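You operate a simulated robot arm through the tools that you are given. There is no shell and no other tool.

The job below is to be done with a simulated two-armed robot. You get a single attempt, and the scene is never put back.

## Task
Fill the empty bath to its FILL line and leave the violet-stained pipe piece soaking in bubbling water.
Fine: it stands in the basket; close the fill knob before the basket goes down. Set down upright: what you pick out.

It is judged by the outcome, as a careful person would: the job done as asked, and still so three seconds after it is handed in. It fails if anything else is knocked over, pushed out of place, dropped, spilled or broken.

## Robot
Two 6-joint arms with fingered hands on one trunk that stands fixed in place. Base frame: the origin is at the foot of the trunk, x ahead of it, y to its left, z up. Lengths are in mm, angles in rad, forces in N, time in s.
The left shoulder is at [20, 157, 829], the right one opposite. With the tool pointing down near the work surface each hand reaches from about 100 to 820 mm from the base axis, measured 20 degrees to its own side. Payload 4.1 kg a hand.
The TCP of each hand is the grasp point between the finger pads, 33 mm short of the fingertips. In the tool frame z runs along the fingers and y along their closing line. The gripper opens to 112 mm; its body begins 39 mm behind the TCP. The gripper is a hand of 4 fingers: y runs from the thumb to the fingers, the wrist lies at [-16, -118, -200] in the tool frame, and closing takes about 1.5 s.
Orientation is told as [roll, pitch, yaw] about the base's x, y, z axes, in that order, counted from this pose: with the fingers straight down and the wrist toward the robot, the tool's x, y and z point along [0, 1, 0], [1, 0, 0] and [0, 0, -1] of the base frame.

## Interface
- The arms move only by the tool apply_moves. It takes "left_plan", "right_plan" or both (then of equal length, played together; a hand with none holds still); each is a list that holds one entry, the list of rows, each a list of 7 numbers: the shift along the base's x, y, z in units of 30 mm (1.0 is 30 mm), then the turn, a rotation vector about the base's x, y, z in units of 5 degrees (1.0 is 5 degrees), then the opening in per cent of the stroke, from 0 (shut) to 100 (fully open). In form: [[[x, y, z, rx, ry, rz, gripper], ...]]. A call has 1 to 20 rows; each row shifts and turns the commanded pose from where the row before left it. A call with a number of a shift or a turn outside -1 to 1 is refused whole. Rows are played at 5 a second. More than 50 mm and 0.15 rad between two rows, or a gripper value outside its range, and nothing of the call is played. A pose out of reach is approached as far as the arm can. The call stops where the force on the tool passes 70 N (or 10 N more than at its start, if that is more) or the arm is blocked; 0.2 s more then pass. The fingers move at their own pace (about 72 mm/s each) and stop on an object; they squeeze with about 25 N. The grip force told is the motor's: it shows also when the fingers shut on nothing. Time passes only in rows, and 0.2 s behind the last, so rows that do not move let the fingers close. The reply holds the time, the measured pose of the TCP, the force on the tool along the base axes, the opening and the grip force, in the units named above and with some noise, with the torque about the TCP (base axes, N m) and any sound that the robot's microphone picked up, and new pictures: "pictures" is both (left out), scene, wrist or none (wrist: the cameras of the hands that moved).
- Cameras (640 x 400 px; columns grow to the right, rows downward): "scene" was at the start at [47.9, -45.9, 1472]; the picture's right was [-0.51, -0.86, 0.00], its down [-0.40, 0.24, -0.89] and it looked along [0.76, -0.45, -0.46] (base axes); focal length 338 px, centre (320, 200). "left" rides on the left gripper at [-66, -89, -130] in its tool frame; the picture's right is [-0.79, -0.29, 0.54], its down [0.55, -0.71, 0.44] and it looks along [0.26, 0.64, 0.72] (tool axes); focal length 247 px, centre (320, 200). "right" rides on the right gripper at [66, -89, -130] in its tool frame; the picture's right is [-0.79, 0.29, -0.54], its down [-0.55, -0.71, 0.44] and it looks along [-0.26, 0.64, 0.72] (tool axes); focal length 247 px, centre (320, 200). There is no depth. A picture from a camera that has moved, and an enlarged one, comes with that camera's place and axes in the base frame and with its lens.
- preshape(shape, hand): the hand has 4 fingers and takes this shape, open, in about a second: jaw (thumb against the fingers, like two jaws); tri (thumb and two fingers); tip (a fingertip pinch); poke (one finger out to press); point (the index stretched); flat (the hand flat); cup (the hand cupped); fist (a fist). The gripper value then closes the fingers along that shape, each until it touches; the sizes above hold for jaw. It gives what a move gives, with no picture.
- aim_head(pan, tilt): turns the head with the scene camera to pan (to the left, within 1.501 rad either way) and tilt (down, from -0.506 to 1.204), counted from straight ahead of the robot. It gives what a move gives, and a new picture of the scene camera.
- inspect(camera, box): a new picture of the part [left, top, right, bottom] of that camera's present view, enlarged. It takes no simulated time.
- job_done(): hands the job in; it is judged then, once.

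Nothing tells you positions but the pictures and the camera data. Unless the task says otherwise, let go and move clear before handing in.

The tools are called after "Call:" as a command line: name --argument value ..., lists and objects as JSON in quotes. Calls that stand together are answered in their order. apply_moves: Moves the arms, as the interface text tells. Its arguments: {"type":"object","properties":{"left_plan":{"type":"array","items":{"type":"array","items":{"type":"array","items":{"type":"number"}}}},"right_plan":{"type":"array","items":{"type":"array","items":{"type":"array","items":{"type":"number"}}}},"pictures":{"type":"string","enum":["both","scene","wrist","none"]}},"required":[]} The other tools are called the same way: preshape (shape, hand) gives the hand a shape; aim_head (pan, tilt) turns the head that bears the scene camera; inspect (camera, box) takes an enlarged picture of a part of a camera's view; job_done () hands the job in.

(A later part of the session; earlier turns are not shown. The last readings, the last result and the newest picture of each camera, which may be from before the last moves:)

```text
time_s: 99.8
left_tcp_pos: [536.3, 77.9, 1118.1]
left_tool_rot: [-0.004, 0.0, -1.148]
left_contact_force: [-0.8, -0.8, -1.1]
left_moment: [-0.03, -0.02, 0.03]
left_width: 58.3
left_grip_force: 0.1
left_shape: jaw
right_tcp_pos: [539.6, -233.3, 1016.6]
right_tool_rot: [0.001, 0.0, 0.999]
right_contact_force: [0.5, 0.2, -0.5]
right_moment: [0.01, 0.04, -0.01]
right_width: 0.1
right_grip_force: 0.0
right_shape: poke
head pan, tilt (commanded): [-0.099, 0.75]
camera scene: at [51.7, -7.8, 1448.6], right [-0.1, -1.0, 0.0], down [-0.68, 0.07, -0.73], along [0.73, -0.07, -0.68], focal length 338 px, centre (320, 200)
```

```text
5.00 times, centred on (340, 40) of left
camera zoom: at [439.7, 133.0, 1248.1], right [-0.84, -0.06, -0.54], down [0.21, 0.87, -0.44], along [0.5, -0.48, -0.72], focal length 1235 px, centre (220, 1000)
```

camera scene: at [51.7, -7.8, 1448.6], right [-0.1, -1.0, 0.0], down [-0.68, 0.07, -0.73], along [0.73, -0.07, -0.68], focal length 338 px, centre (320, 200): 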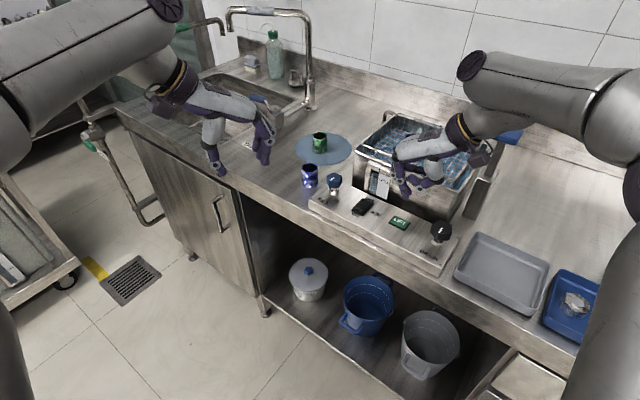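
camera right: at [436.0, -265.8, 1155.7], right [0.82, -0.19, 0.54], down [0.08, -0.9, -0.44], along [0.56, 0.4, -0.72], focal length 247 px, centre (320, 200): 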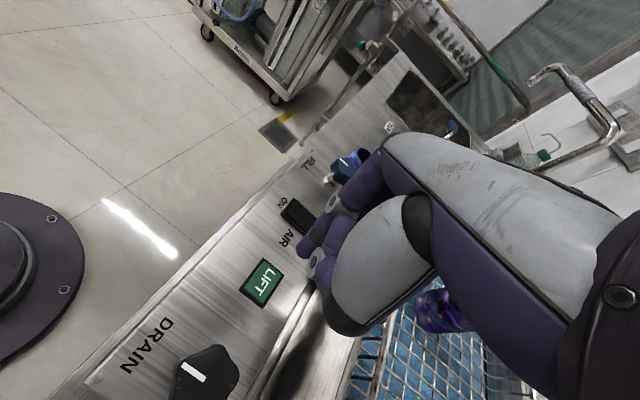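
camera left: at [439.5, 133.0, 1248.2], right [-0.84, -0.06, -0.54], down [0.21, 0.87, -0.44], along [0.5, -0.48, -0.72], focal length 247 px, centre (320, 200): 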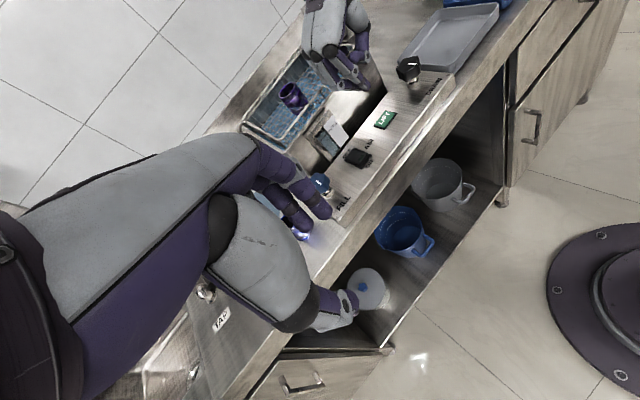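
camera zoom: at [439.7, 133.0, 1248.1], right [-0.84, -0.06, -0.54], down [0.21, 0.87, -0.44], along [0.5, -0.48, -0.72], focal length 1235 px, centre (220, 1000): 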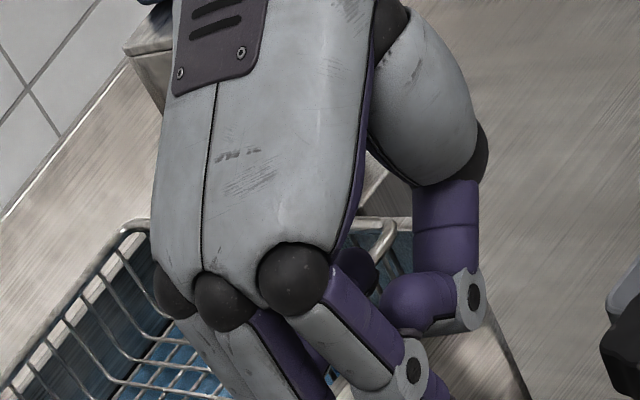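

The post slides in a sleeve and carries the basket arm, so pushing the pad down should lower it. The pad's top is near (575, -422, 1104). I'll raise the right hand, turn it towards the pad, make a fist and tilt it for reach.

Call:
apply_moves --right_plan '[[[0, 0, 0.7, 0, 0, 0, 0], [0, 0, 0.7, 0, 0, 0, 0], [-0.05, -0.2, 0.25, 0, 0, -0.98, 0], [-0.05, -0.2, 0.25, 0, 0, -0.98, 0], [-0.05, -0.2, 0.25, 0, 0, -0.98, 0], [-0.05, -0.2, 0.25, 0, 0, -0.98, 0], [-0.05, -0.2, 0.25, 0, 0, -0.98, 0], [-0.05, -0.2, 0.25, 0, 0, -0.98, 0], [-0.05, -0.2, 0.25, 0, 0, -0.98, 0], [-0.05, -0.2, 0.25, 0, 0, -0.98, 0], [-0.05, -0.2, 0.25, 0, 0, -0.98, 0], [-0.05, -0.2, 0.25, 0, 0, -0.98, 0], [-0.05, -0.2, 0.25, 0, 0, -0.98, 0], [-0.05, -0.2, 0.25, 0, 0, -0.98, 0], [-0.05, -0.2, 0.25, 0, 0, -0.98, 0], [-0.05, -0.2, 0.25, 0, 0, -0.98, 0], [-0.05, -0.2, 0.1, 0, 0, -0.98, 0], [-0.05, -0.2, 0.1, 0, 0, -0.98, 0]]]' --pictures "none"

Call:
preshape --shape "fist" --hand "right"

Call:
apply_moves --right_plan '[[[0, 0, 0, -0.43, -0.9, 0, 0], [0, 0, 0, -0.43, -0.9, 0, 0], [0, 0, 0, -0.43, -0.9, 0, 0], [0, 0, 0, -0.43, -0.9, 0, 0]]]' --pictures "both"

Call:
inspect --camera "scene" --box '[400, 60, 580, 200]'

Call:
inspect --camera "right" --box '[160, 100, 440, 380]'

```text
time_s: 103.6
left_tcp_pos: [535.1, 77.8, 1116.6]
left_tool_rot: [-0.004, 0.0, -1.147]
left_contact_force: [0.0, -0.2, -0.2]
left_moment: [0.0, 0.04, 0.02]
left_width: 58.8
left_grip_force: 0.1
left_shape: jaw
right_tcp_pos: [516.6, -329.8, 1166.8]
right_tool_rot: [-0.001, 0.0, -0.37]
right_contact_force: [0.4, -0.2, 0.4]
right_moment: [-0.07, 0.02, -0.02]
right_width: 0.2
right_grip_force: 0.1
right_shape: poke
head pan, tilt (commanded): [-0.099, 0.75]
```

```text
time_s: 104.5
left_tcp_pos: [535.1, 79.2, 1117.1]
left_tool_rot: [-0.004, -0.001, -1.148]
left_contact_force: [-0.1, -0.3, -0.7]
left_moment: [0.01, 0.0, 0.02]
left_width: 58.1
left_grip_force: 0.1
left_shape: jaw
right_tcp_pos: [516.4, -329.5, 1168.3]
right_tool_rot: [0.0, -0.001, -0.367]
right_contact_force: [-0.2, -0.3, 0.2]
right_moment: [0.01, 0.06, -0.05]
right_width: 0.0
right_grip_force: 0.1
right_shape: fist
head pan, tilt (commanded): [-0.099, 0.75]
```

```text
time_s: 105.5
left_tcp_pos: [535.8, 78.7, 1117.2]
left_tool_rot: [-0.003, 0.0, -1.148]
left_contact_force: [0.5, -0.4, -1.0]
left_moment: [0.01, 0.05, -0.01]
left_width: 58.3
left_grip_force: 0.0
left_shape: jaw
right_tcp_pos: [514.9, -328.5, 1167.7]
right_tool_rot: [-0.028, -0.348, -0.363]
right_contact_force: [0.7, 0.3, 0.4]
right_moment: [0.0, 0.02, 0.0]
right_width: 0.0
right_grip_force: 0.0
right_shape: fist
head pan, tilt (commanded): [-0.099, 0.75]
camera scene: at [51.7, -7.8, 1448.6], right [-0.1, -1.0, 0.0], down [-0.68, 0.07, -0.73], along [0.73, -0.07, -0.68], focal length 338 px, centre (320, 200)
camera right: at [420.7, -218.6, 1257.1], right [-0.2, -0.75, 0.62], down [-0.69, -0.34, -0.64], along [0.69, -0.56, -0.45], focal length 247 px, centre (320, 200)
```

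scene: 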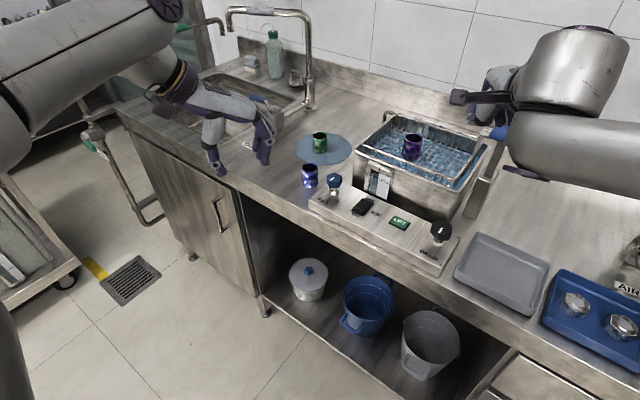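
right: 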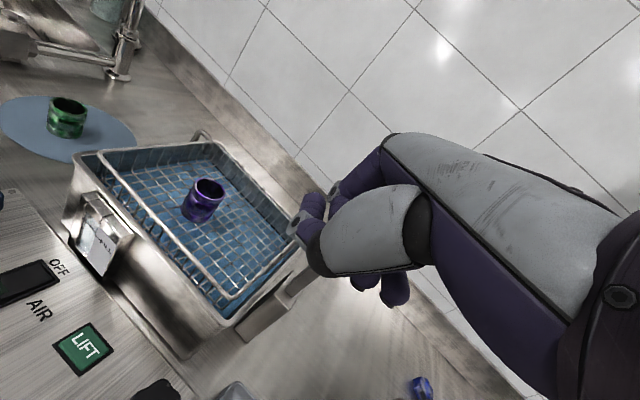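

```text
2.86 times, centred on (490, 130) of scene
camera zoom: at [51.7, -7.8, 1448.6], right [-0.1, -1.0, 0.0], down [-0.68, 0.07, -0.73], along [0.73, -0.07, -0.68], focal length 964 px, centre (-166, 400)
```

zoom: 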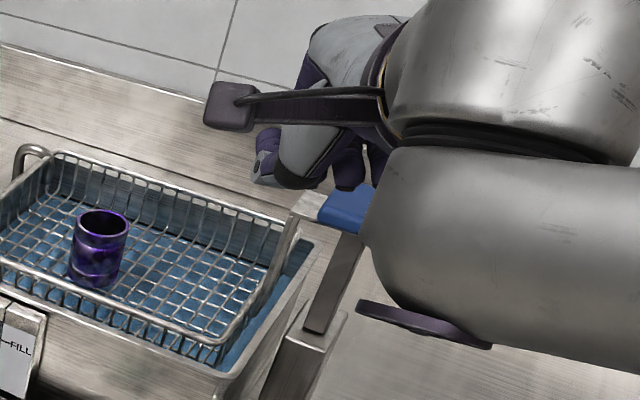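

```text
1.43 times, centred on (300, 240) of right
camera zoom: at [420.7, -218.6, 1257.1], right [-0.2, -0.75, 0.62], down [-0.69, -0.34, -0.64], along [0.69, -0.56, -0.45], focal length 353 px, centre (349, 143)
```

zoom: 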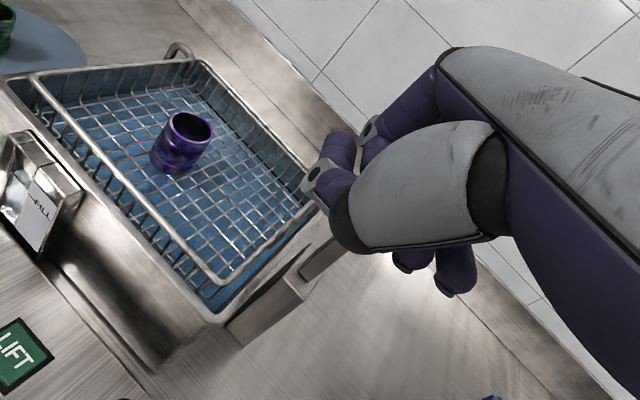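

The fist is formed. Its knuckles lie above the TCP, so a straight-down push is within reach. I'll undo the tilt and move over the pad.

Call:
apply_moves --right_plan '[[[0.3, -0.5, 0, 0.43, 0.9, 0, 0], [0.3, -0.5, 0, 0.43, 0.9, 0, 0], [0.3, -0.5, 0, 0.43, 0.9, 0, 0], [0.3, -0.5, 0, 0.43, 0.9, 0, 0], [0.3, -0.4, 0, 0, 0, -0.5, 0], [0.2, -0.4, 0, 0, 0, -0.5, 0]]]' --pictures "both"

Call:
inspect --camera "scene" --box '[420, 60, 580, 200]'

Call:
inspect --camera "right" --box '[200, 120, 480, 400]'

Call:
inspect --camera "left" --box '[280, 0, 440, 120]'

```text
time_s: 106.9
left_tcp_pos: [535.6, 79.8, 1117.4]
left_tool_rot: [-0.003, 0.001, -1.147]
left_contact_force: [-0.3, 0.5, -0.3]
left_moment: [-0.02, 0.01, -0.02]
left_width: 58.5
left_grip_force: 0.2
left_shape: jaw
right_tcp_pos: [568.1, -411.2, 1167.3]
right_tool_rot: [0.001, 0.002, -0.454]
right_contact_force: [-0.2, -0.2, 0.2]
right_moment: [-0.03, -0.03, 0.02]
right_width: 0.1
right_grip_force: 0.1
right_shape: fist
head pan, tilt (commanded): [-0.099, 0.75]
camera scene: at [51.5, -7.8, 1448.6], right [-0.1, -1.0, 0.0], down [-0.68, 0.07, -0.73], along [0.73, -0.07, -0.68], focal length 338 px, centre (320, 200)
camera right: at [515.7, -313.6, 1297.3], right [-0.09, -0.84, 0.54], down [-0.88, -0.18, -0.43], along [0.46, -0.51, -0.72], focal length 247 px, centre (320, 200)
```

scene: 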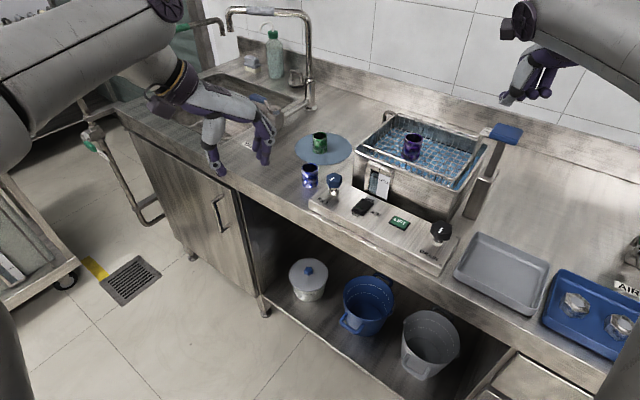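
right: 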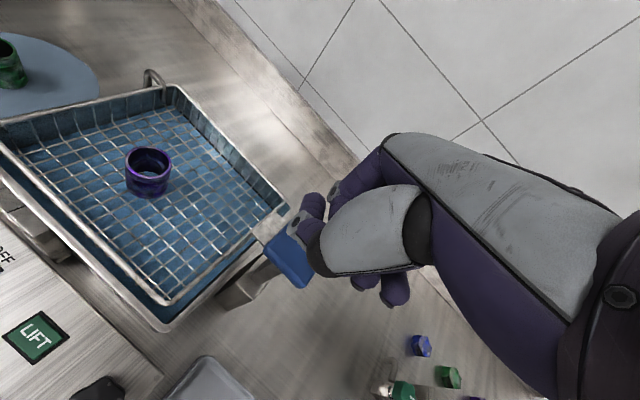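

```text
2.86 times, centred on (500, 130) of scene
camera zoom: at [51.5, -7.8, 1448.6], right [-0.1, -1.0, 0.0], down [-0.68, 0.07, -0.73], along [0.73, -0.07, -0.68], focal length 964 px, centre (-194, 400)
```

zoom: 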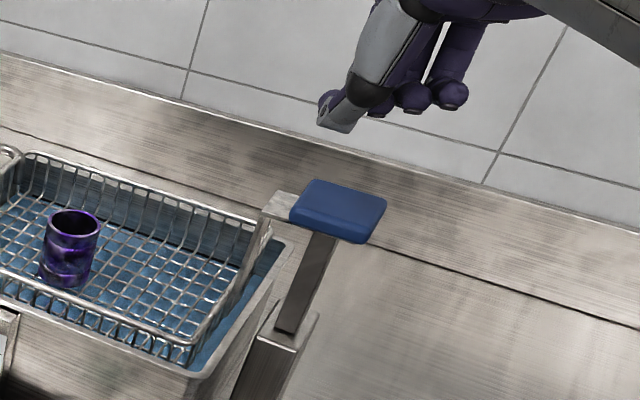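

```text
1.43 times, centred on (340, 260) of right
camera zoom: at [515.7, -313.6, 1297.3], right [-0.09, -0.84, 0.54], down [-0.88, -0.18, -0.43], along [0.46, -0.51, -0.72], focal length 353 px, centre (291, 114)
```

zoom: 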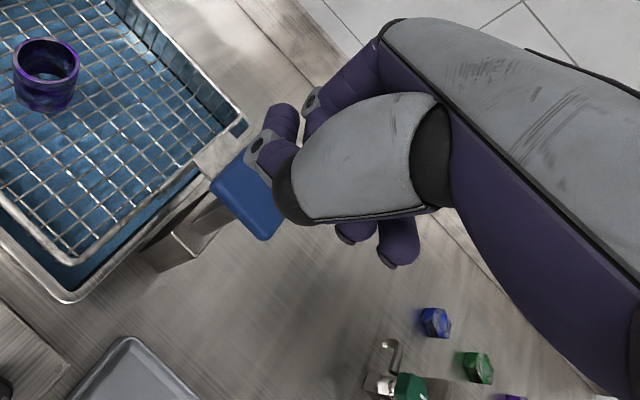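

```text
3.33 times, centred on (360, 60) of left
camera zoom: at [439.5, 133.1, 1248.1], right [-0.84, -0.06, -0.54], down [0.21, 0.87, -0.44], along [0.5, -0.48, -0.72], focal length 823 px, centre (187, 667)
```

zoom: 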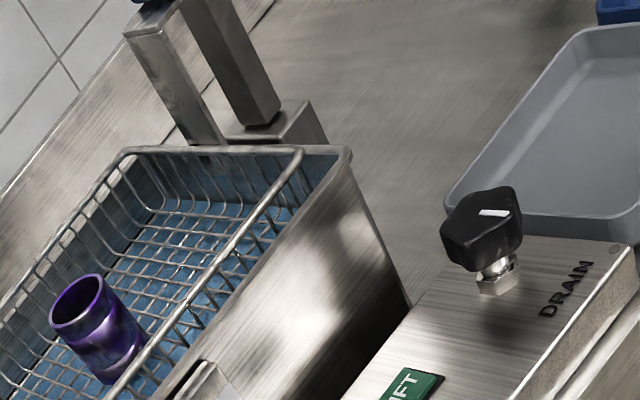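

The pad is directly below the fist. I'll descend to just above it.

Call:
apply_moves --right_plan '[[[0.15, 0.0, -0.5, 0, 0, 0, 0], [0.1, 0.0, -0.5, 0, 0, 0, 0], [0, 0, -0.5, 0, 0, 0, 0]]]' --pictures "none"

Call:
inspect --camera "scene" --box '[460, 80, 560, 170]'

Call:
inspect --camera "right" --box '[240, 160, 440, 360]'

```text
time_s: 107.7
left_tcp_pos: [536.4, 78.8, 1118.5]
left_tool_rot: [-0.004, 0.001, -1.149]
left_contact_force: [-0.4, 0.2, -0.7]
left_moment: [0.02, -0.01, -0.01]
left_width: 58.4
left_grip_force: 0.0
left_shape: jaw
right_tcp_pos: [574.0, -413.3, 1123.1]
right_tool_rot: [0.0, -0.001, -0.454]
right_contact_force: [-0.3, -0.4, 0.9]
right_moment: [0.01, 0.04, -0.01]
right_width: 0.1
right_grip_force: 0.1
right_shape: fist
head pan, tilt (commanded): [-0.099, 0.75]
```

```text
4.44 times, centred on (510, 125) of scene
camera zoom: at [51.6, -7.8, 1448.6], right [-0.1, -1.0, 0.0], down [-0.68, 0.07, -0.73], along [0.73, -0.07, -0.68], focal length 1500 px, centre (-524, 533)
```

zoom: 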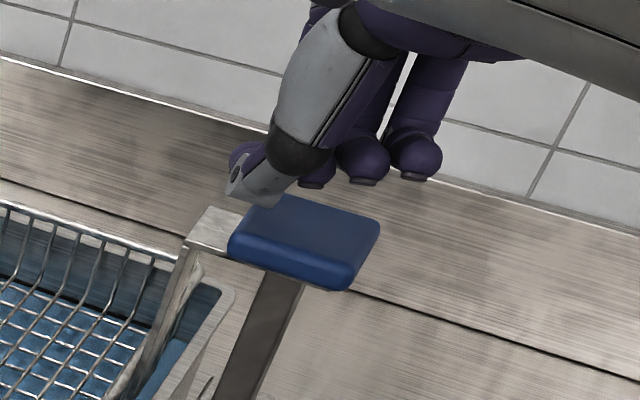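

```text
2.00 times, centred on (340, 260) of right
camera zoom: at [523.0, -314.2, 1252.3], right [-0.09, -0.84, 0.54], down [-0.88, -0.18, -0.44], along [0.46, -0.51, -0.72], focal length 494 px, centre (280, 80)
```

zoom: 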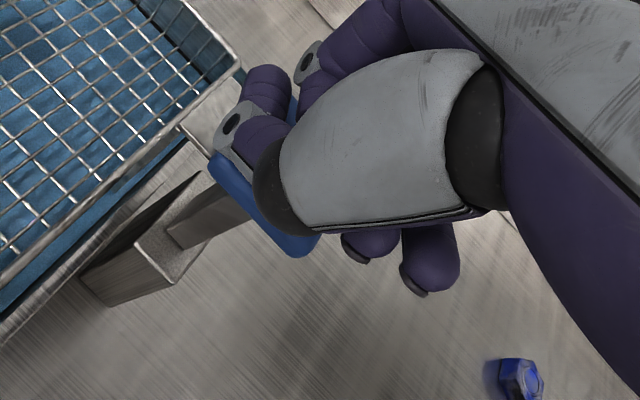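

The fist sits slightly beyond the pad's centre. I'll shift it back and left a little, then lower gently to contact.

Call:
apply_moves --right_plan '[[[-0.4, 0.25, -0.2, 0, 0, 0, 0], [0, 0, -0.2, 0, 0, 0, 0], [0, 0, 0, 0, 0, 0, 0]]]' --pictures "none"

Call:
inspect --camera "scene" --box '[460, 80, 560, 170]'

Call:
inspect --camera "right" --box '[240, 160, 440, 360]'

```text
time_s: 108.5
left_tcp_pos: [535.8, 77.9, 1118.6]
left_tool_rot: [-0.003, 0.0, -1.148]
left_contact_force: [-0.4, -0.6, -0.9]
left_moment: [0.02, -0.03, -0.01]
left_width: 58.4
left_grip_force: 0.0
left_shape: jaw
right_tcp_pos: [562.8, -404.8, 1110.5]
right_tool_rot: [0.001, -0.001, -0.454]
right_contact_force: [-0.5, -0.5, 0.8]
right_moment: [0.02, -0.05, -0.01]
right_width: 0.1
right_grip_force: 0.1
right_shape: fist
head pan, tilt (commanded): [-0.099, 0.75]
```

```text
4.44 times, centred on (510, 125) of scene
camera zoom: at [51.7, -7.8, 1448.6], right [-0.1, -1.0, 0.0], down [-0.68, 0.07, -0.73], along [0.73, -0.07, -0.68], focal length 1500 px, centre (-524, 533)
```

zoom: 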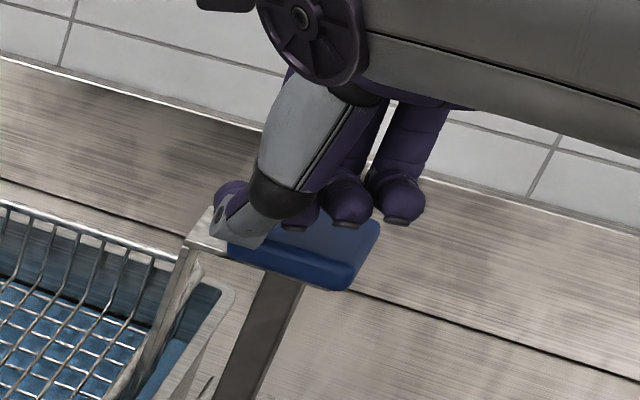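

```text
2.00 times, centred on (340, 260) of right
camera zoom: at [511.8, -306.3, 1239.9], right [-0.09, -0.84, 0.54], down [-0.88, -0.18, -0.44], along [0.46, -0.51, -0.72], focal length 494 px, centre (280, 80)
```

zoom: 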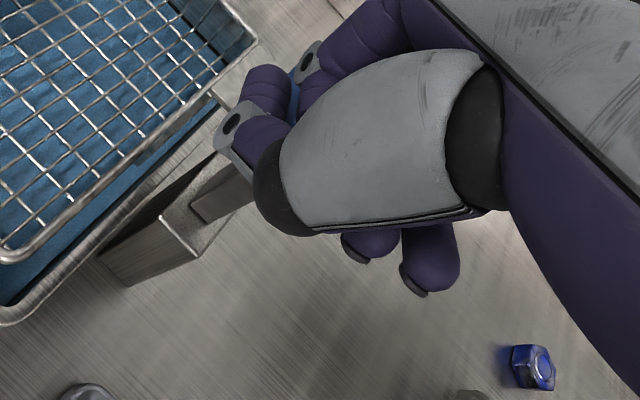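

Call:
apply_moves --right_plan '[[[0, -0.2, -0.2, 0, 0, 0, 0], [0, 0, -0.2, 0, 0, 0, 0], [0, 0, 0, 0, 0, 0, 0]]]' --pictures "none"

Call:
inspect --camera "scene" --box '[460, 80, 560, 170]'

```text
time_s: 109.3
left_tcp_pos: [535.9, 77.7, 1116.6]
left_tool_rot: [-0.002, -0.001, -1.148]
left_contact_force: [-0.5, 0.6, 0.6]
left_moment: [-0.02, 0.01, 0.01]
left_width: 58.1
left_grip_force: 0.0
left_shape: jaw
right_tcp_pos: [563.4, -410.8, 1098.8]
right_tool_rot: [0.001, 0.0, -0.457]
right_contact_force: [1.1, 1.5, 5.7]
right_moment: [0.05, -0.16, 0.01]
right_width: 0.0
right_grip_force: 0.1
right_shape: fist
head pan, tilt (commanded): [-0.099, 0.75]
```

```text
4.44 times, centred on (510, 125) of scene
camera zoom: at [51.6, -7.7, 1448.6], right [-0.1, -1.0, 0.0], down [-0.68, 0.07, -0.73], along [0.73, -0.07, -0.68], focal length 1500 px, centre (-524, 533)
```

zoom: 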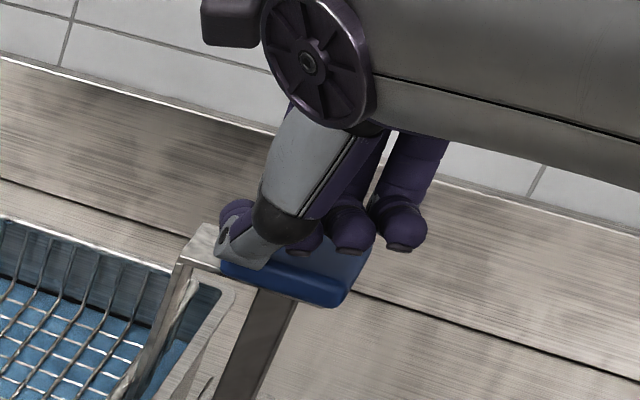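

The pad yields at about 6 N and the basket moves with it, so this is the way. I'll push it down slowly.

Call:
apply_moves --right_plan '[[[0, 0, -0.15, 0, 0, 0, 0], [0, 0, -0.15, 0, 0, 0, 0], [0, 0, -0.15, 0, 0, 0, 0], [0, 0, -0.15, 0, 0, 0, 0], [0, 0, -0.15, 0, 0, 0, 0], [0, 0, -0.15, 0, 0, 0, 0]]]' --pictures "scene"

Call:
inspect --camera "scene" --box '[350, 90, 550, 220]'

```text
time_s: 110.7
left_tcp_pos: [536.0, 79.4, 1116.8]
left_tool_rot: [-0.003, -0.001, -1.147]
left_contact_force: [0.3, -0.5, 0.9]
left_moment: [0.02, 0.0, 0.03]
left_width: 58.4
left_grip_force: 0.1
left_shape: jaw
right_tcp_pos: [562.9, -411.8, 1072.5]
right_tool_rot: [0.001, 0.001, -0.455]
right_contact_force: [-1.1, 1.7, 6.7]
right_moment: [0.04, -0.19, 0.05]
right_width: 0.0
right_grip_force: 0.2
right_shape: fist
head pan, tilt (commanded): [-0.099, 0.75]
camera scene: at [51.5, -7.6, 1448.6], right [-0.1, -1.0, 0.0], down [-0.68, 0.07, -0.73], along [0.73, -0.07, -0.68], focal length 338 px, centre (320, 200)
```

scene: 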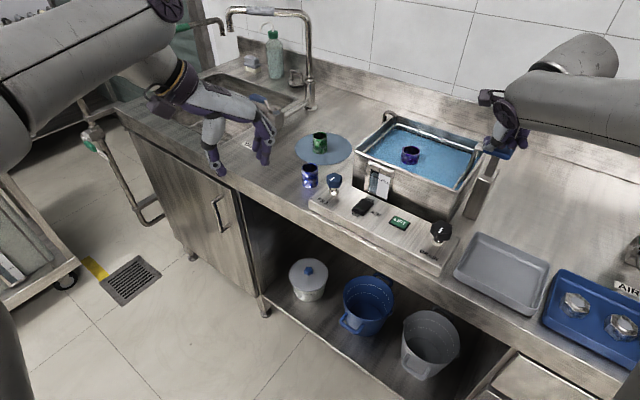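

```text
3.08 times, centred on (450, 155) of scene
camera zoom: at [51.5, -7.6, 1448.6], right [-0.1, -1.0, 0.0], down [-0.68, 0.07, -0.73], along [0.73, -0.07, -0.68], focal length 1038 px, centre (-80, 338)
```

zoom: 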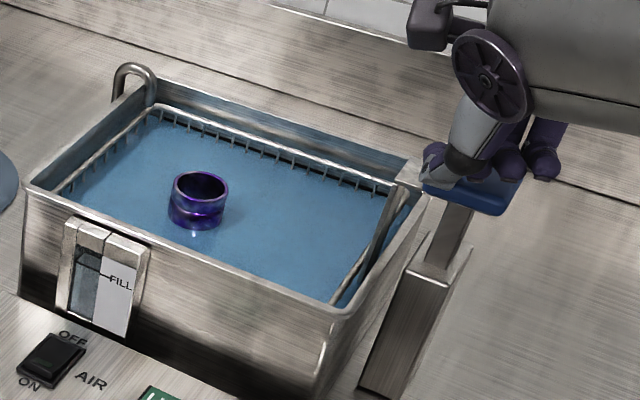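

The basket is sinking into the water with the piece upright. I'll keep pushing until it latches.

Call:
apply_moves --right_plan '[[[0, 0, -0.15, 0, 0, 0, 0], [0, 0, -0.15, 0, 0, 0, 0], [0, 0, -0.15, 0, 0, 0, 0], [0, 0, -0.15, 0, 0, 0, 0], [0, 0, -0.15, 0, 0, 0, 0], [0, 0, -0.15, 0, 0, 0, 0]]]' --pictures "none"

Call:
inspect --camera "scene" --box '[350, 90, 550, 220]'

```text
time_s: 112.1
left_tcp_pos: [535.2, 79.1, 1118.3]
left_tool_rot: [-0.005, -0.001, -1.149]
left_contact_force: [0.3, 0.2, -0.6]
left_moment: [0.02, 0.02, 0.0]
left_width: 58.6
left_grip_force: 0.0
left_shape: jaw
right_tcp_pos: [561.9, -411.0, 1044.6]
right_tool_rot: [0.0, 0.0, -0.455]
right_contact_force: [0.5, 1.9, 7.3]
right_moment: [0.06, -0.17, 0.06]
right_width: 0.0
right_grip_force: 0.0
right_shape: fist
head pan, tilt (commanded): [-0.099, 0.75]
```

```text
3.08 times, centred on (450, 155) of scene
camera zoom: at [51.5, -7.6, 1448.6], right [-0.1, -1.0, 0.0], down [-0.68, 0.07, -0.73], along [0.73, -0.07, -0.68], focal length 1038 px, centre (-80, 338)
```

zoom: 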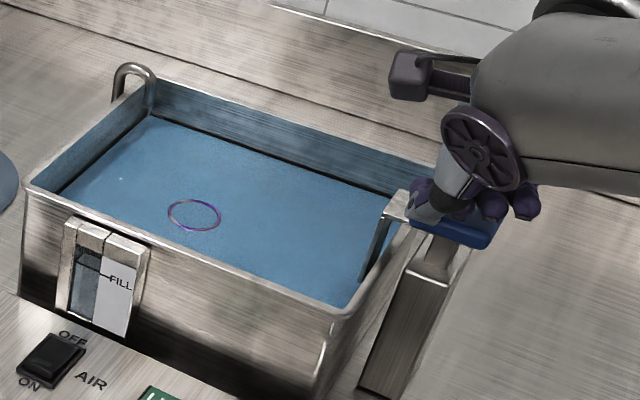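

Call:
apply_moves --right_plan '[[[0, 0, -0.15, 0, 0, 0, 0], [0, 0, -0.15, 0, 0, 0, 0], [0, 0, -0.15, 0, 0, 0, 0]]]' --pictures "none"

Call:
inspect --camera "scene" --box '[350, 90, 550, 220]'

```text
time_s: 112.9
left_tcp_pos: [535.7, 78.6, 1117.7]
left_tool_rot: [-0.003, 0.0, -1.149]
left_contact_force: [0.0, 0.6, 0.6]
left_moment: [0.01, 0.01, 0.0]
left_width: 58.5
left_grip_force: 0.0
left_shape: jaw
right_tcp_pos: [561.8, -411.7, 1031.6]
right_tool_rot: [0.0, 0.0, -0.456]
right_contact_force: [-2.1, 3.1, 9.1]
right_moment: [0.05, -0.22, 0.08]
right_width: 0.3
right_grip_force: 0.0
right_shape: fist
head pan, tilt (commanded): [-0.099, 0.75]
```

```text
3.08 times, centred on (450, 155) of scene
camera zoom: at [51.4, -7.6, 1448.6], right [-0.1, -1.0, 0.0], down [-0.68, 0.07, -0.73], along [0.73, -0.07, -0.68], focal length 1038 px, centre (-80, 338)
```

zoom: 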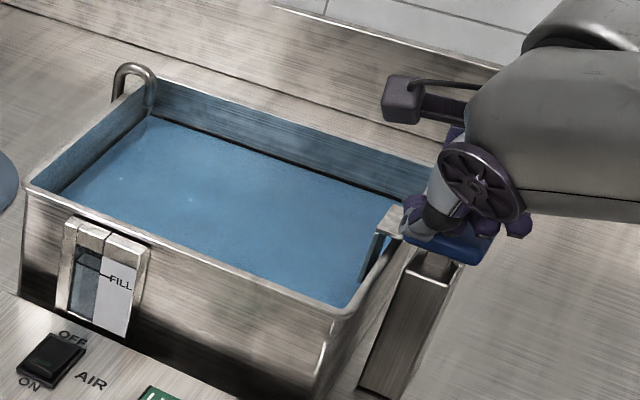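

Call:
apply_moves --right_plan '[[[0, 0, -0.13, 0, 0, 0, 0], [0, 0, -0.13, 0, 0, 0, 0]]]' --pictures "none"

Call:
inspect --camera "scene" --box '[450, 110, 550, 220]'

```text
time_s: 113.5
left_tcp_pos: [534.9, 79.3, 1119.0]
left_tool_rot: [-0.001, 0.001, -1.149]
left_contact_force: [-0.6, -0.1, 0.3]
left_moment: [0.0, 0.0, 0.01]
left_width: 58.5
left_grip_force: 0.1
left_shape: jaw
right_tcp_pos: [561.6, -412.9, 1027.0]
right_tool_rot: [0.001, -0.005, -0.455]
right_contact_force: [-7.3, 4.2, 24.5]
right_moment: [0.23, -0.61, 0.2]
right_width: 0.0
right_grip_force: 0.1
right_shape: fist
head pan, tilt (commanded): [-0.099, 0.75]
```

```text
3.64 times, centred on (500, 165) of scene
camera zoom: at [50.7, -7.2, 1448.6], right [-0.1, -0.99, 0.0], down [-0.68, 0.07, -0.73], along [0.73, -0.07, -0.68], focal length 1227 px, centre (-334, 327)
```

zoom: 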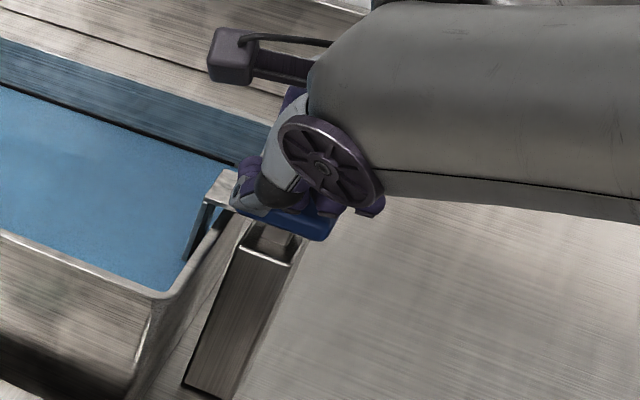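

It has reached something firm at 25 N, with no click yet. I'll push slightly further.

Call:
apply_moves --right_plan '[[[0, 0, -0.1, 0, 0, 0, 0], [0, 0, 0, 0, 0, 0, 0], [0, 0, 0, 0, 0, 0, 0]]]' --pictures "none"

Call:
inspect --camera "scene" --box '[450, 110, 550, 220]'

```text
time_s: 114.3
left_tcp_pos: [534.5, 79.4, 1118.5]
left_tool_rot: [-0.001, 0.001, -1.149]
left_contact_force: [0.5, -0.3, -0.3]
left_moment: [0.0, 0.0, -0.01]
left_width: 58.6
left_grip_force: 0.1
left_shape: jaw
right_tcp_pos: [561.9, -411.1, 1024.9]
right_tool_rot: [0.002, -0.008, -0.458]
right_contact_force: [-11.0, 5.0, 37.4]
right_moment: [0.54, -0.78, 0.26]
right_width: 0.1
right_grip_force: 0.0
right_shape: fist
head pan, tilt (commanded): [-0.099, 0.75]
```

```text
3.64 times, centred on (500, 165) of scene
camera zoom: at [50.2, -7.0, 1448.6], right [-0.1, -1.0, 0.0], down [-0.68, 0.07, -0.73], along [0.73, -0.07, -0.68], focal length 1227 px, centre (-334, 327)
```

zoom: 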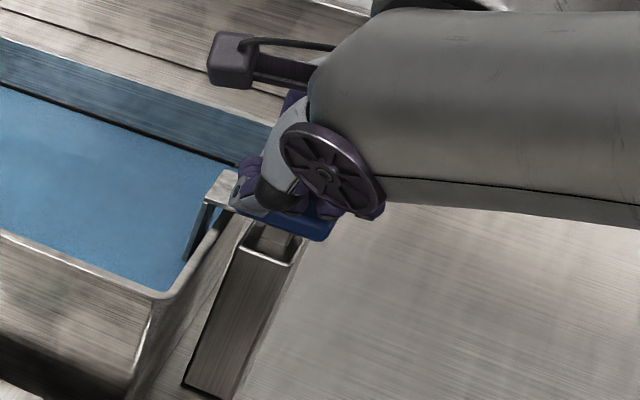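

I'm at the end stop. I'll raise the hand slowly to see whether the pad stays down.

Call:
apply_moves --right_plan '[[[0, 0, 0.2, 0, 0, 0, 0], [0, 0, 0.2, 0, 0, 0, 0], [0, 0, 0.1, 0, 0, 0, 0]]]' --pictures "none"

Call:
inspect --camera "scene" --box '[350, 90, 550, 220]'

```text
time_s: 115.1
left_tcp_pos: [535.5, 77.8, 1119.2]
left_tool_rot: [-0.003, 0.0, -1.149]
left_contact_force: [-0.1, 0.3, 0.6]
left_moment: [0.02, -0.01, 0.0]
left_width: 58.7
left_grip_force: 0.0
left_shape: jaw
right_tcp_pos: [562.6, -409.3, 1034.8]
right_tool_rot: [0.001, 0.003, -0.455]
right_contact_force: [0.1, -0.3, 6.7]
right_moment: [0.09, -0.2, -0.05]
right_width: 0.0
right_grip_force: 0.0
right_shape: fist
head pan, tilt (commanded): [-0.099, 0.75]
```

```text
3.08 times, centred on (450, 155) of scene
camera zoom: at [51.5, -7.8, 1448.6], right [-0.1, -1.0, 0.0], down [-0.68, 0.07, -0.73], along [0.73, -0.07, -0.68], focal length 1038 px, centre (-80, 338)
```

zoom: 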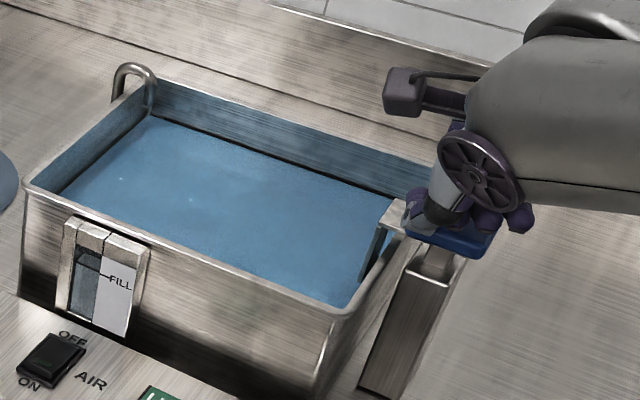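

The pad springs back up (6.7 N), so it isn't latched. LIFT may be a latching button that I left pressed in. I'll compare its look now with before.

Call:
inspect --camera "scene" --box '[340, 185, 430, 245]'

Call:
inspect --camera "left" --box '[340, 60, 440, 160]'

Call:
inspect --camera "scene" --box '[455, 130, 515, 220]'

```text
6.67 times, centred on (385, 215) of scene
camera zoom: at [51.5, -7.8, 1448.6], right [-0.1, -1.0, 0.0], down [-0.68, 0.07, -0.73], along [0.73, -0.07, -0.68], focal length 2250 px, centre (-113, 100)
```

zoom: 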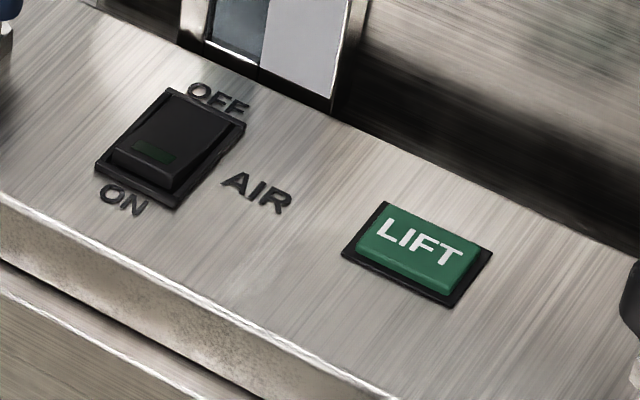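

```text
4.00 times, centred on (390, 110) of left
camera zoom: at [439.5, 133.0, 1248.1], right [-0.84, -0.06, -0.54], down [0.21, 0.87, -0.44], along [0.5, -0.48, -0.72], focal length 988 px, centre (40, 560)
```

zoom: 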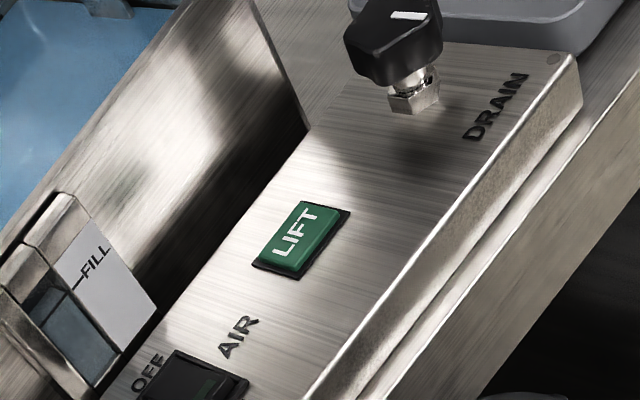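

```text
4.44 times, centred on (485, 175) of scene
camera zoom: at [51.5, -7.8, 1448.6], right [-0.1, -1.0, 0.0], down [-0.68, 0.07, -0.73], along [0.73, -0.07, -0.68], focal length 1500 px, centre (-413, 311)
```

zoom: 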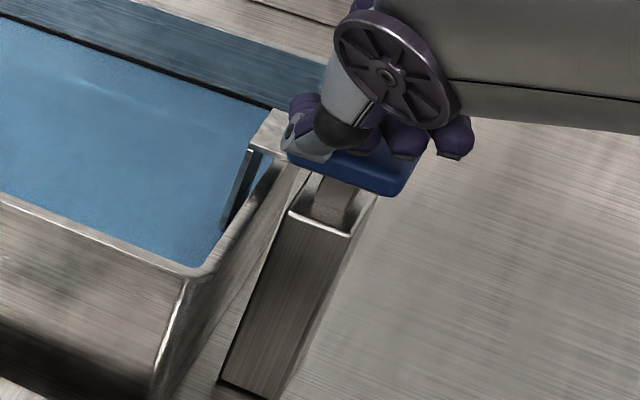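

LIFT is a momentary button and unchanged. The force analysis says my thumb hit the bath's right rim before the pad reached its latch. I'll slide the fist about 25 mm towards the pad's centre, away from the rim, while keeping the pad down, then push again.

Call:
apply_moves --right_plan '[[[-0.2, -0.2, -0.03, 0, 0, 0, 0], [-0.2, -0.2, -0.03, 0, 0, 0, 0], [-0.17, -0.2, -0.03, 0, 0, 0, 0]]]' --pictures "none"

Call:
inspect --camera "scene" --box '[455, 110, 535, 210]'

Call:
inspect --camera "right" --box '[220, 140, 440, 360]'

```text
time_s: 115.9
left_tcp_pos: [535.7, 80.0, 1118.0]
left_tool_rot: [-0.004, 0.0, -1.147]
left_contact_force: [-0.5, 0.6, 0.5]
left_moment: [-0.02, 0.0, 0.0]
left_width: 58.3
left_grip_force: 0.0
left_shape: jaw
right_tcp_pos: [545.0, -428.4, 1033.2]
right_tool_rot: [-0.001, 0.0, -0.455]
right_contact_force: [1.9, 2.1, 6.4]
right_moment: [0.07, -0.22, 0.03]
right_width: 0.0
right_grip_force: 0.1
right_shape: fist
head pan, tilt (commanded): [-0.099, 0.75]
```

```text
4.00 times, centred on (495, 160) of scene
camera zoom: at [51.6, -7.6, 1448.6], right [-0.1, -1.0, 0.0], down [-0.68, 0.07, -0.73], along [0.73, -0.07, -0.68], focal length 1350 px, centre (-380, 360)
```

zoom: 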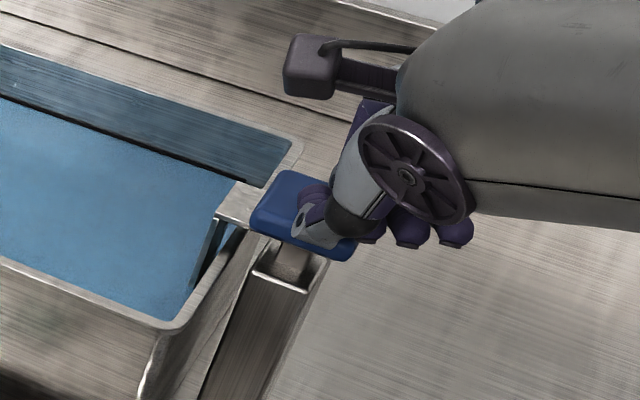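

```text
1.82 times, centred on (330, 250) of right
camera zoom: at [493.4, -330.4, 1161.9], right [-0.09, -0.84, 0.54], down [-0.88, -0.18, -0.44], along [0.46, -0.51, -0.72], focal length 449 px, centre (302, 109)
```

zoom: 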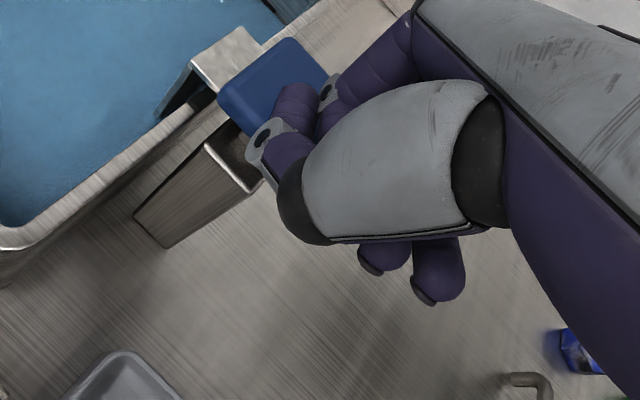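

The thumb is now near the pad's centre and clear of the rim. I'll push down again.

Call:
apply_moves --right_plan '[[[0, 0, -0.13, 0, 0, 0, 0], [0, 0, -0.13, 0, 0, 0, 0], [0, 0, -0.1, 0, 0, 0, 0]]]' --pictures "none"

Call:
inspect --camera "scene" --box '[455, 110, 535, 210]'

```text
time_s: 116.7
left_tcp_pos: [534.2, 78.1, 1119.1]
left_tool_rot: [-0.003, 0.001, -1.15]
left_contact_force: [-0.3, -0.1, -0.5]
left_moment: [-0.01, 0.02, -0.02]
left_width: 58.2
left_grip_force: 0.1
left_shape: jaw
right_tcp_pos: [545.7, -430.4, 1024.7]
right_tool_rot: [0.002, -0.007, -0.456]
right_contact_force: [-8.6, 4.4, 32.7]
right_moment: [0.44, -0.75, 0.19]
right_width: 0.0
right_grip_force: 0.0
right_shape: fist
head pan, tilt (commanded): [-0.099, 0.75]
```

```text
4.00 times, centred on (495, 160) of scene
camera zoom: at [50.5, -7.1, 1448.6], right [-0.1, -0.99, 0.0], down [-0.68, 0.07, -0.73], along [0.73, -0.07, -0.68], focal length 1350 px, centre (-380, 360)
```

zoom: 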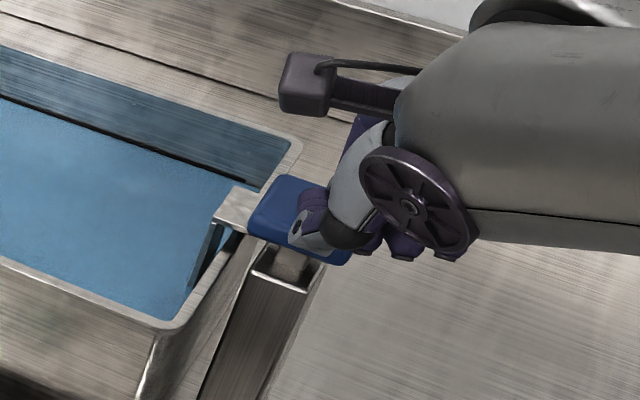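

Same stop at 1025 with 33 N and no click. The latch may need a firmer push, so I'll increase it in steps, staying below the 70 N limit.

Call:
apply_moves --right_plan '[[[0, 0, -0.08, 0, 0, 0, 0], [0, 0, -0.05, 0, 0, 0, 0]]]' --pictures "none"

```text
time_s: 117.3
left_tcp_pos: [533.9, 80.0, 1119.0]
left_tool_rot: [-0.002, 0.0, -1.148]
left_contact_force: [-0.5, -1.4, 0.2]
left_moment: [-0.02, 0.03, 0.01]
left_width: 58.7
left_grip_force: 0.1
left_shape: jaw
right_tcp_pos: [546.2, -429.9, 1024.8]
right_tool_rot: [0.004, -0.011, -0.456]
right_contact_force: [-17.1, 6.9, 51.8]
right_moment: [0.82, -0.95, 0.41]
right_width: 0.3
right_grip_force: 0.0
right_shape: fist
head pan, tilt (commanded): [-0.099, 0.75]
```

It is a hard stop with no latch. My earlier LIFT press may have toggled the latch off, so I'll hold the pad down lightly with the right hand and press LIFT with the left. First I'll ease the push and shape the left hand.

Call:
apply_moves --right_plan '[[[0, 0, 0.12, 0, 0, 0, 0], [0, 0, 0, 0, 0, 0, 0]]]' --pictures "none"

Call:
preshape --shape "poke" --hand "left"

Call:
apply_moves --left_plan '[[[0, -0.4, 0, 0, 0, 0.99, 0], [0, -0.7, 0, 0, 0, 0.99, 0], [0, -0.9, -0.1, 0, 0, 0.99, 0], [0, -0.9, -0.2, 0, 0, 0.99, 0], [0, -0.9, -0.2, 0, 0, 0.99, 0], [0, -0.9, -0.2, 0, 0, 0.99, 0], [0, -0.9, -0.2, 0, 0, 0.99, 0], [0.02, -0.9, -0.2, 0, 0, 0.99, 0], [0.02, -0.9, -0.3, 0, 0, 0.99, 0], [0.02, -0.9, -0.3, 0, 0, 0.99, 0], [0.02, -0.9, -0.3, 0, 0, 0.99, 0]]]' --pictures "both"

Call:
inspect --camera "scene" --box '[340, 120, 500, 250]'

Call:
inspect --camera "left" --box '[200, 120, 440, 360]'

```text
time_s: 117.9
left_tcp_pos: [534.3, 80.1, 1118.4]
left_tool_rot: [-0.002, 0.0, -1.149]
left_contact_force: [-0.1, -0.3, 0.7]
left_moment: [-0.01, -0.01, 0.04]
left_width: 58.5
left_grip_force: 0.1
left_shape: jaw
right_tcp_pos: [544.1, -429.8, 1025.5]
right_tool_rot: [0.002, -0.007, -0.457]
right_contact_force: [-10.9, 3.3, 38.7]
right_moment: [0.56, -0.81, 0.21]
right_width: 0.2
right_grip_force: 0.1
right_shape: fist
head pan, tilt (commanded): [-0.099, 0.75]
```

```text
time_s: 118.8
left_tcp_pos: [535.2, 78.9, 1118.9]
left_tool_rot: [-0.002, 0.0, -1.149]
left_contact_force: [-0.9, 0.6, -1.5]
left_moment: [-0.01, 0.03, -0.04]
left_width: 0.0
left_grip_force: 0.1
left_shape: poke
right_tcp_pos: [545.0, -430.3, 1025.1]
right_tool_rot: [0.001, -0.007, -0.457]
right_contact_force: [-11.1, 2.2, 38.0]
right_moment: [0.56, -0.75, 0.21]
right_width: 0.0
right_grip_force: 0.0
right_shape: fist
head pan, tilt (commanded): [-0.099, 0.75]
```

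```text
time_s: 121.2
left_tcp_pos: [538.8, -197.6, 1057.6]
left_tool_rot: [-0.003, -0.002, -0.197]
left_contact_force: [0.1, -0.1, 0.7]
left_moment: [-0.03, 0.0, -0.02]
left_width: 0.0
left_grip_force: 0.0
left_shape: poke
right_tcp_pos: [543.6, -430.0, 1024.8]
right_tool_rot: [0.003, -0.006, -0.458]
right_contact_force: [-10.0, 0.9, 37.8]
right_moment: [0.56, -0.77, 0.21]
right_width: 0.0
right_grip_force: 0.1
right_shape: fist
head pan, tilt (commanded): [-0.099, 0.75]
camera scene: at [50.4, -6.8, 1448.6], right [-0.1, -1.0, 0.0], down [-0.68, 0.07, -0.73], along [0.73, -0.07, -0.68], focal length 338 px, centre (320, 200)
camera left: at [437.9, -244.7, 1187.1], right [-0.44, -0.72, -0.54], down [-0.59, 0.68, -0.44], along [0.68, 0.12, -0.72], focal length 247 px, centre (320, 200)
```

scene: 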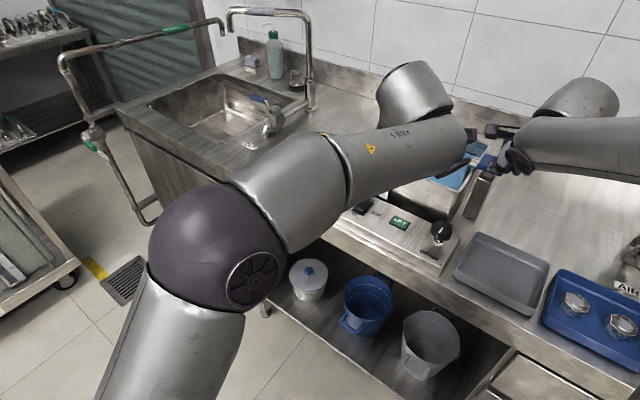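
left: 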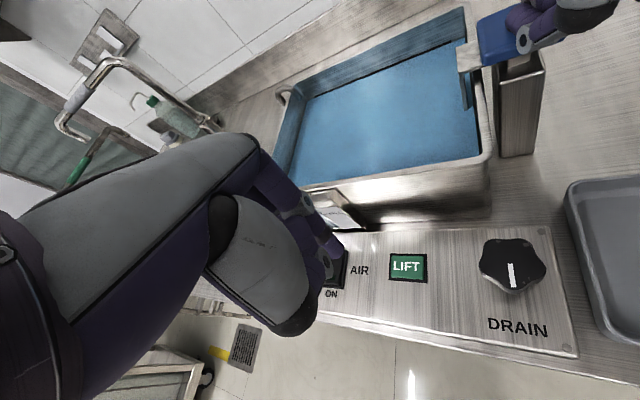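

```text
3.08 times, centred on (420, 185) of scene
camera zoom: at [50.4, -6.8, 1448.6], right [-0.1, -1.0, 0.0], down [-0.68, 0.07, -0.73], along [0.73, -0.07, -0.68], focal length 1038 px, centre (12, 246)
```

zoom: 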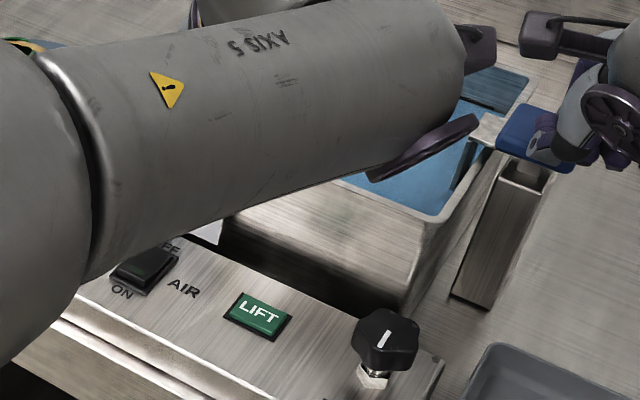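

```text
1.67 times, centred on (320, 240) of left
camera zoom: at [437.9, -244.7, 1187.1], right [-0.44, -0.72, -0.54], down [-0.59, 0.68, -0.44], along [0.68, 0.12, -0.72], focal length 412 px, centre (320, 133)
```

zoom: 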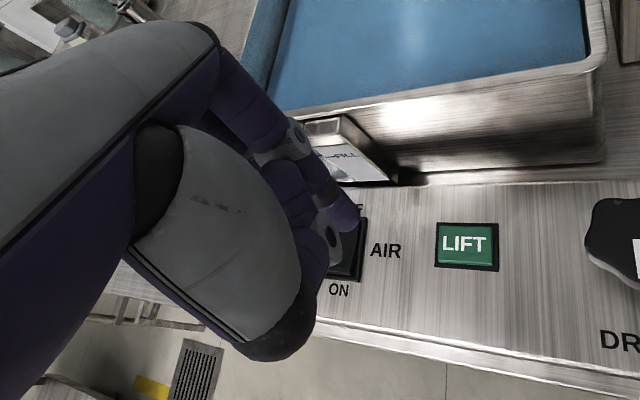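

The left hand is in poke shape and clear of the right arm. I'll centre it over LIFT and lower.

Call:
apply_moves --left_plan '[[[0.03, -0.3, -0.5, 0, 0, 0, 0], [0.03, -0.3, -0.6, 0, 0, 0, 0], [0.03, -0.29, -0.7, 0, 0, 0, 0], [0, 0, -0.7, 0, 0, 0, 0], [0, 0, -0.5, 0, 0, 0, 0]]]' --pictures "wrist"

Call:
inspect --camera "left" --box '[240, 140, 440, 340]'

Call:
inspect --camera "scene" --box '[360, 140, 520, 250]'

```text
time_s: 122.4
left_tcp_pos: [539.3, -224.4, 969.2]
left_tool_rot: [-0.003, 0.0, -0.199]
left_contact_force: [0.2, 0.1, 1.1]
left_moment: [0.01, 0.02, -0.03]
left_width: 0.0
left_grip_force: 0.1
left_shape: poke
right_tcp_pos: [544.7, -430.5, 1025.3]
right_tool_rot: [0.001, -0.008, -0.458]
right_contact_force: [-9.4, 2.6, 38.6]
right_moment: [0.57, -0.75, 0.17]
right_width: 0.0
right_grip_force: 0.1
right_shape: fist
head pan, tilt (commanded): [-0.099, 0.75]
camera left: at [439.5, -270.2, 1099.5], right [-0.44, -0.72, -0.54], down [-0.59, 0.68, -0.44], along [0.68, 0.12, -0.72], focal length 247 px, centre (320, 200)
```

left: 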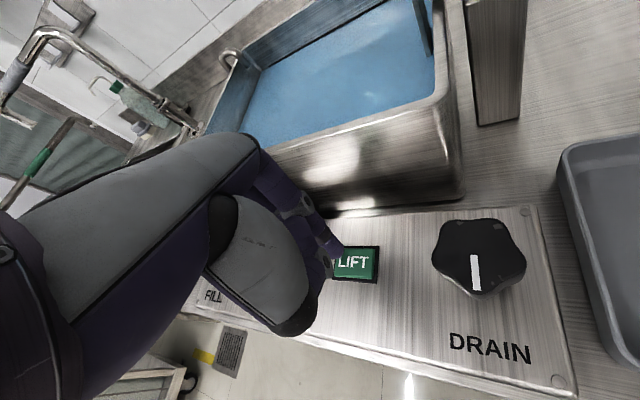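

```text
2.00 times, centred on (340, 240) of left
camera zoom: at [439.5, -270.2, 1099.5], right [-0.44, -0.72, -0.54], down [-0.59, 0.68, -0.44], along [0.68, 0.12, -0.72], focal length 494 px, centre (280, 120)
```

zoom: 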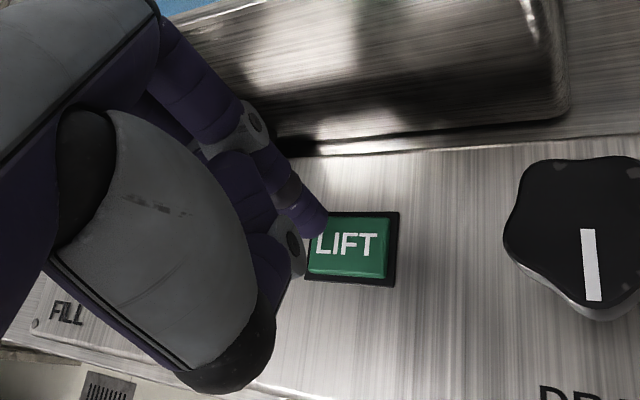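

```text
3.64 times, centred on (440, 195) of scene
camera zoom: at [50.4, -7.1, 1448.6], right [-0.1, -1.0, 0.0], down [-0.68, 0.07, -0.73], along [0.73, -0.07, -0.68], focal length 1227 px, centre (-116, 218)
```

zoom: 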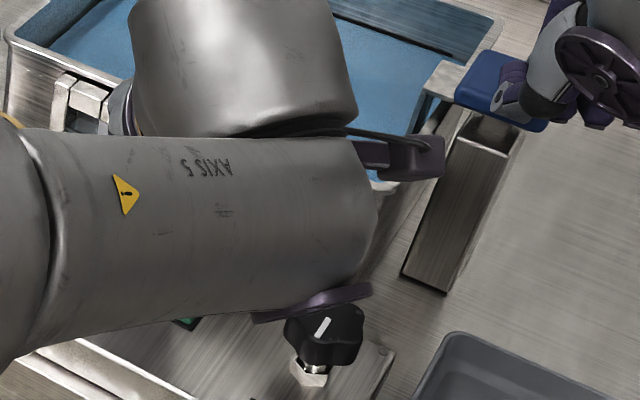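

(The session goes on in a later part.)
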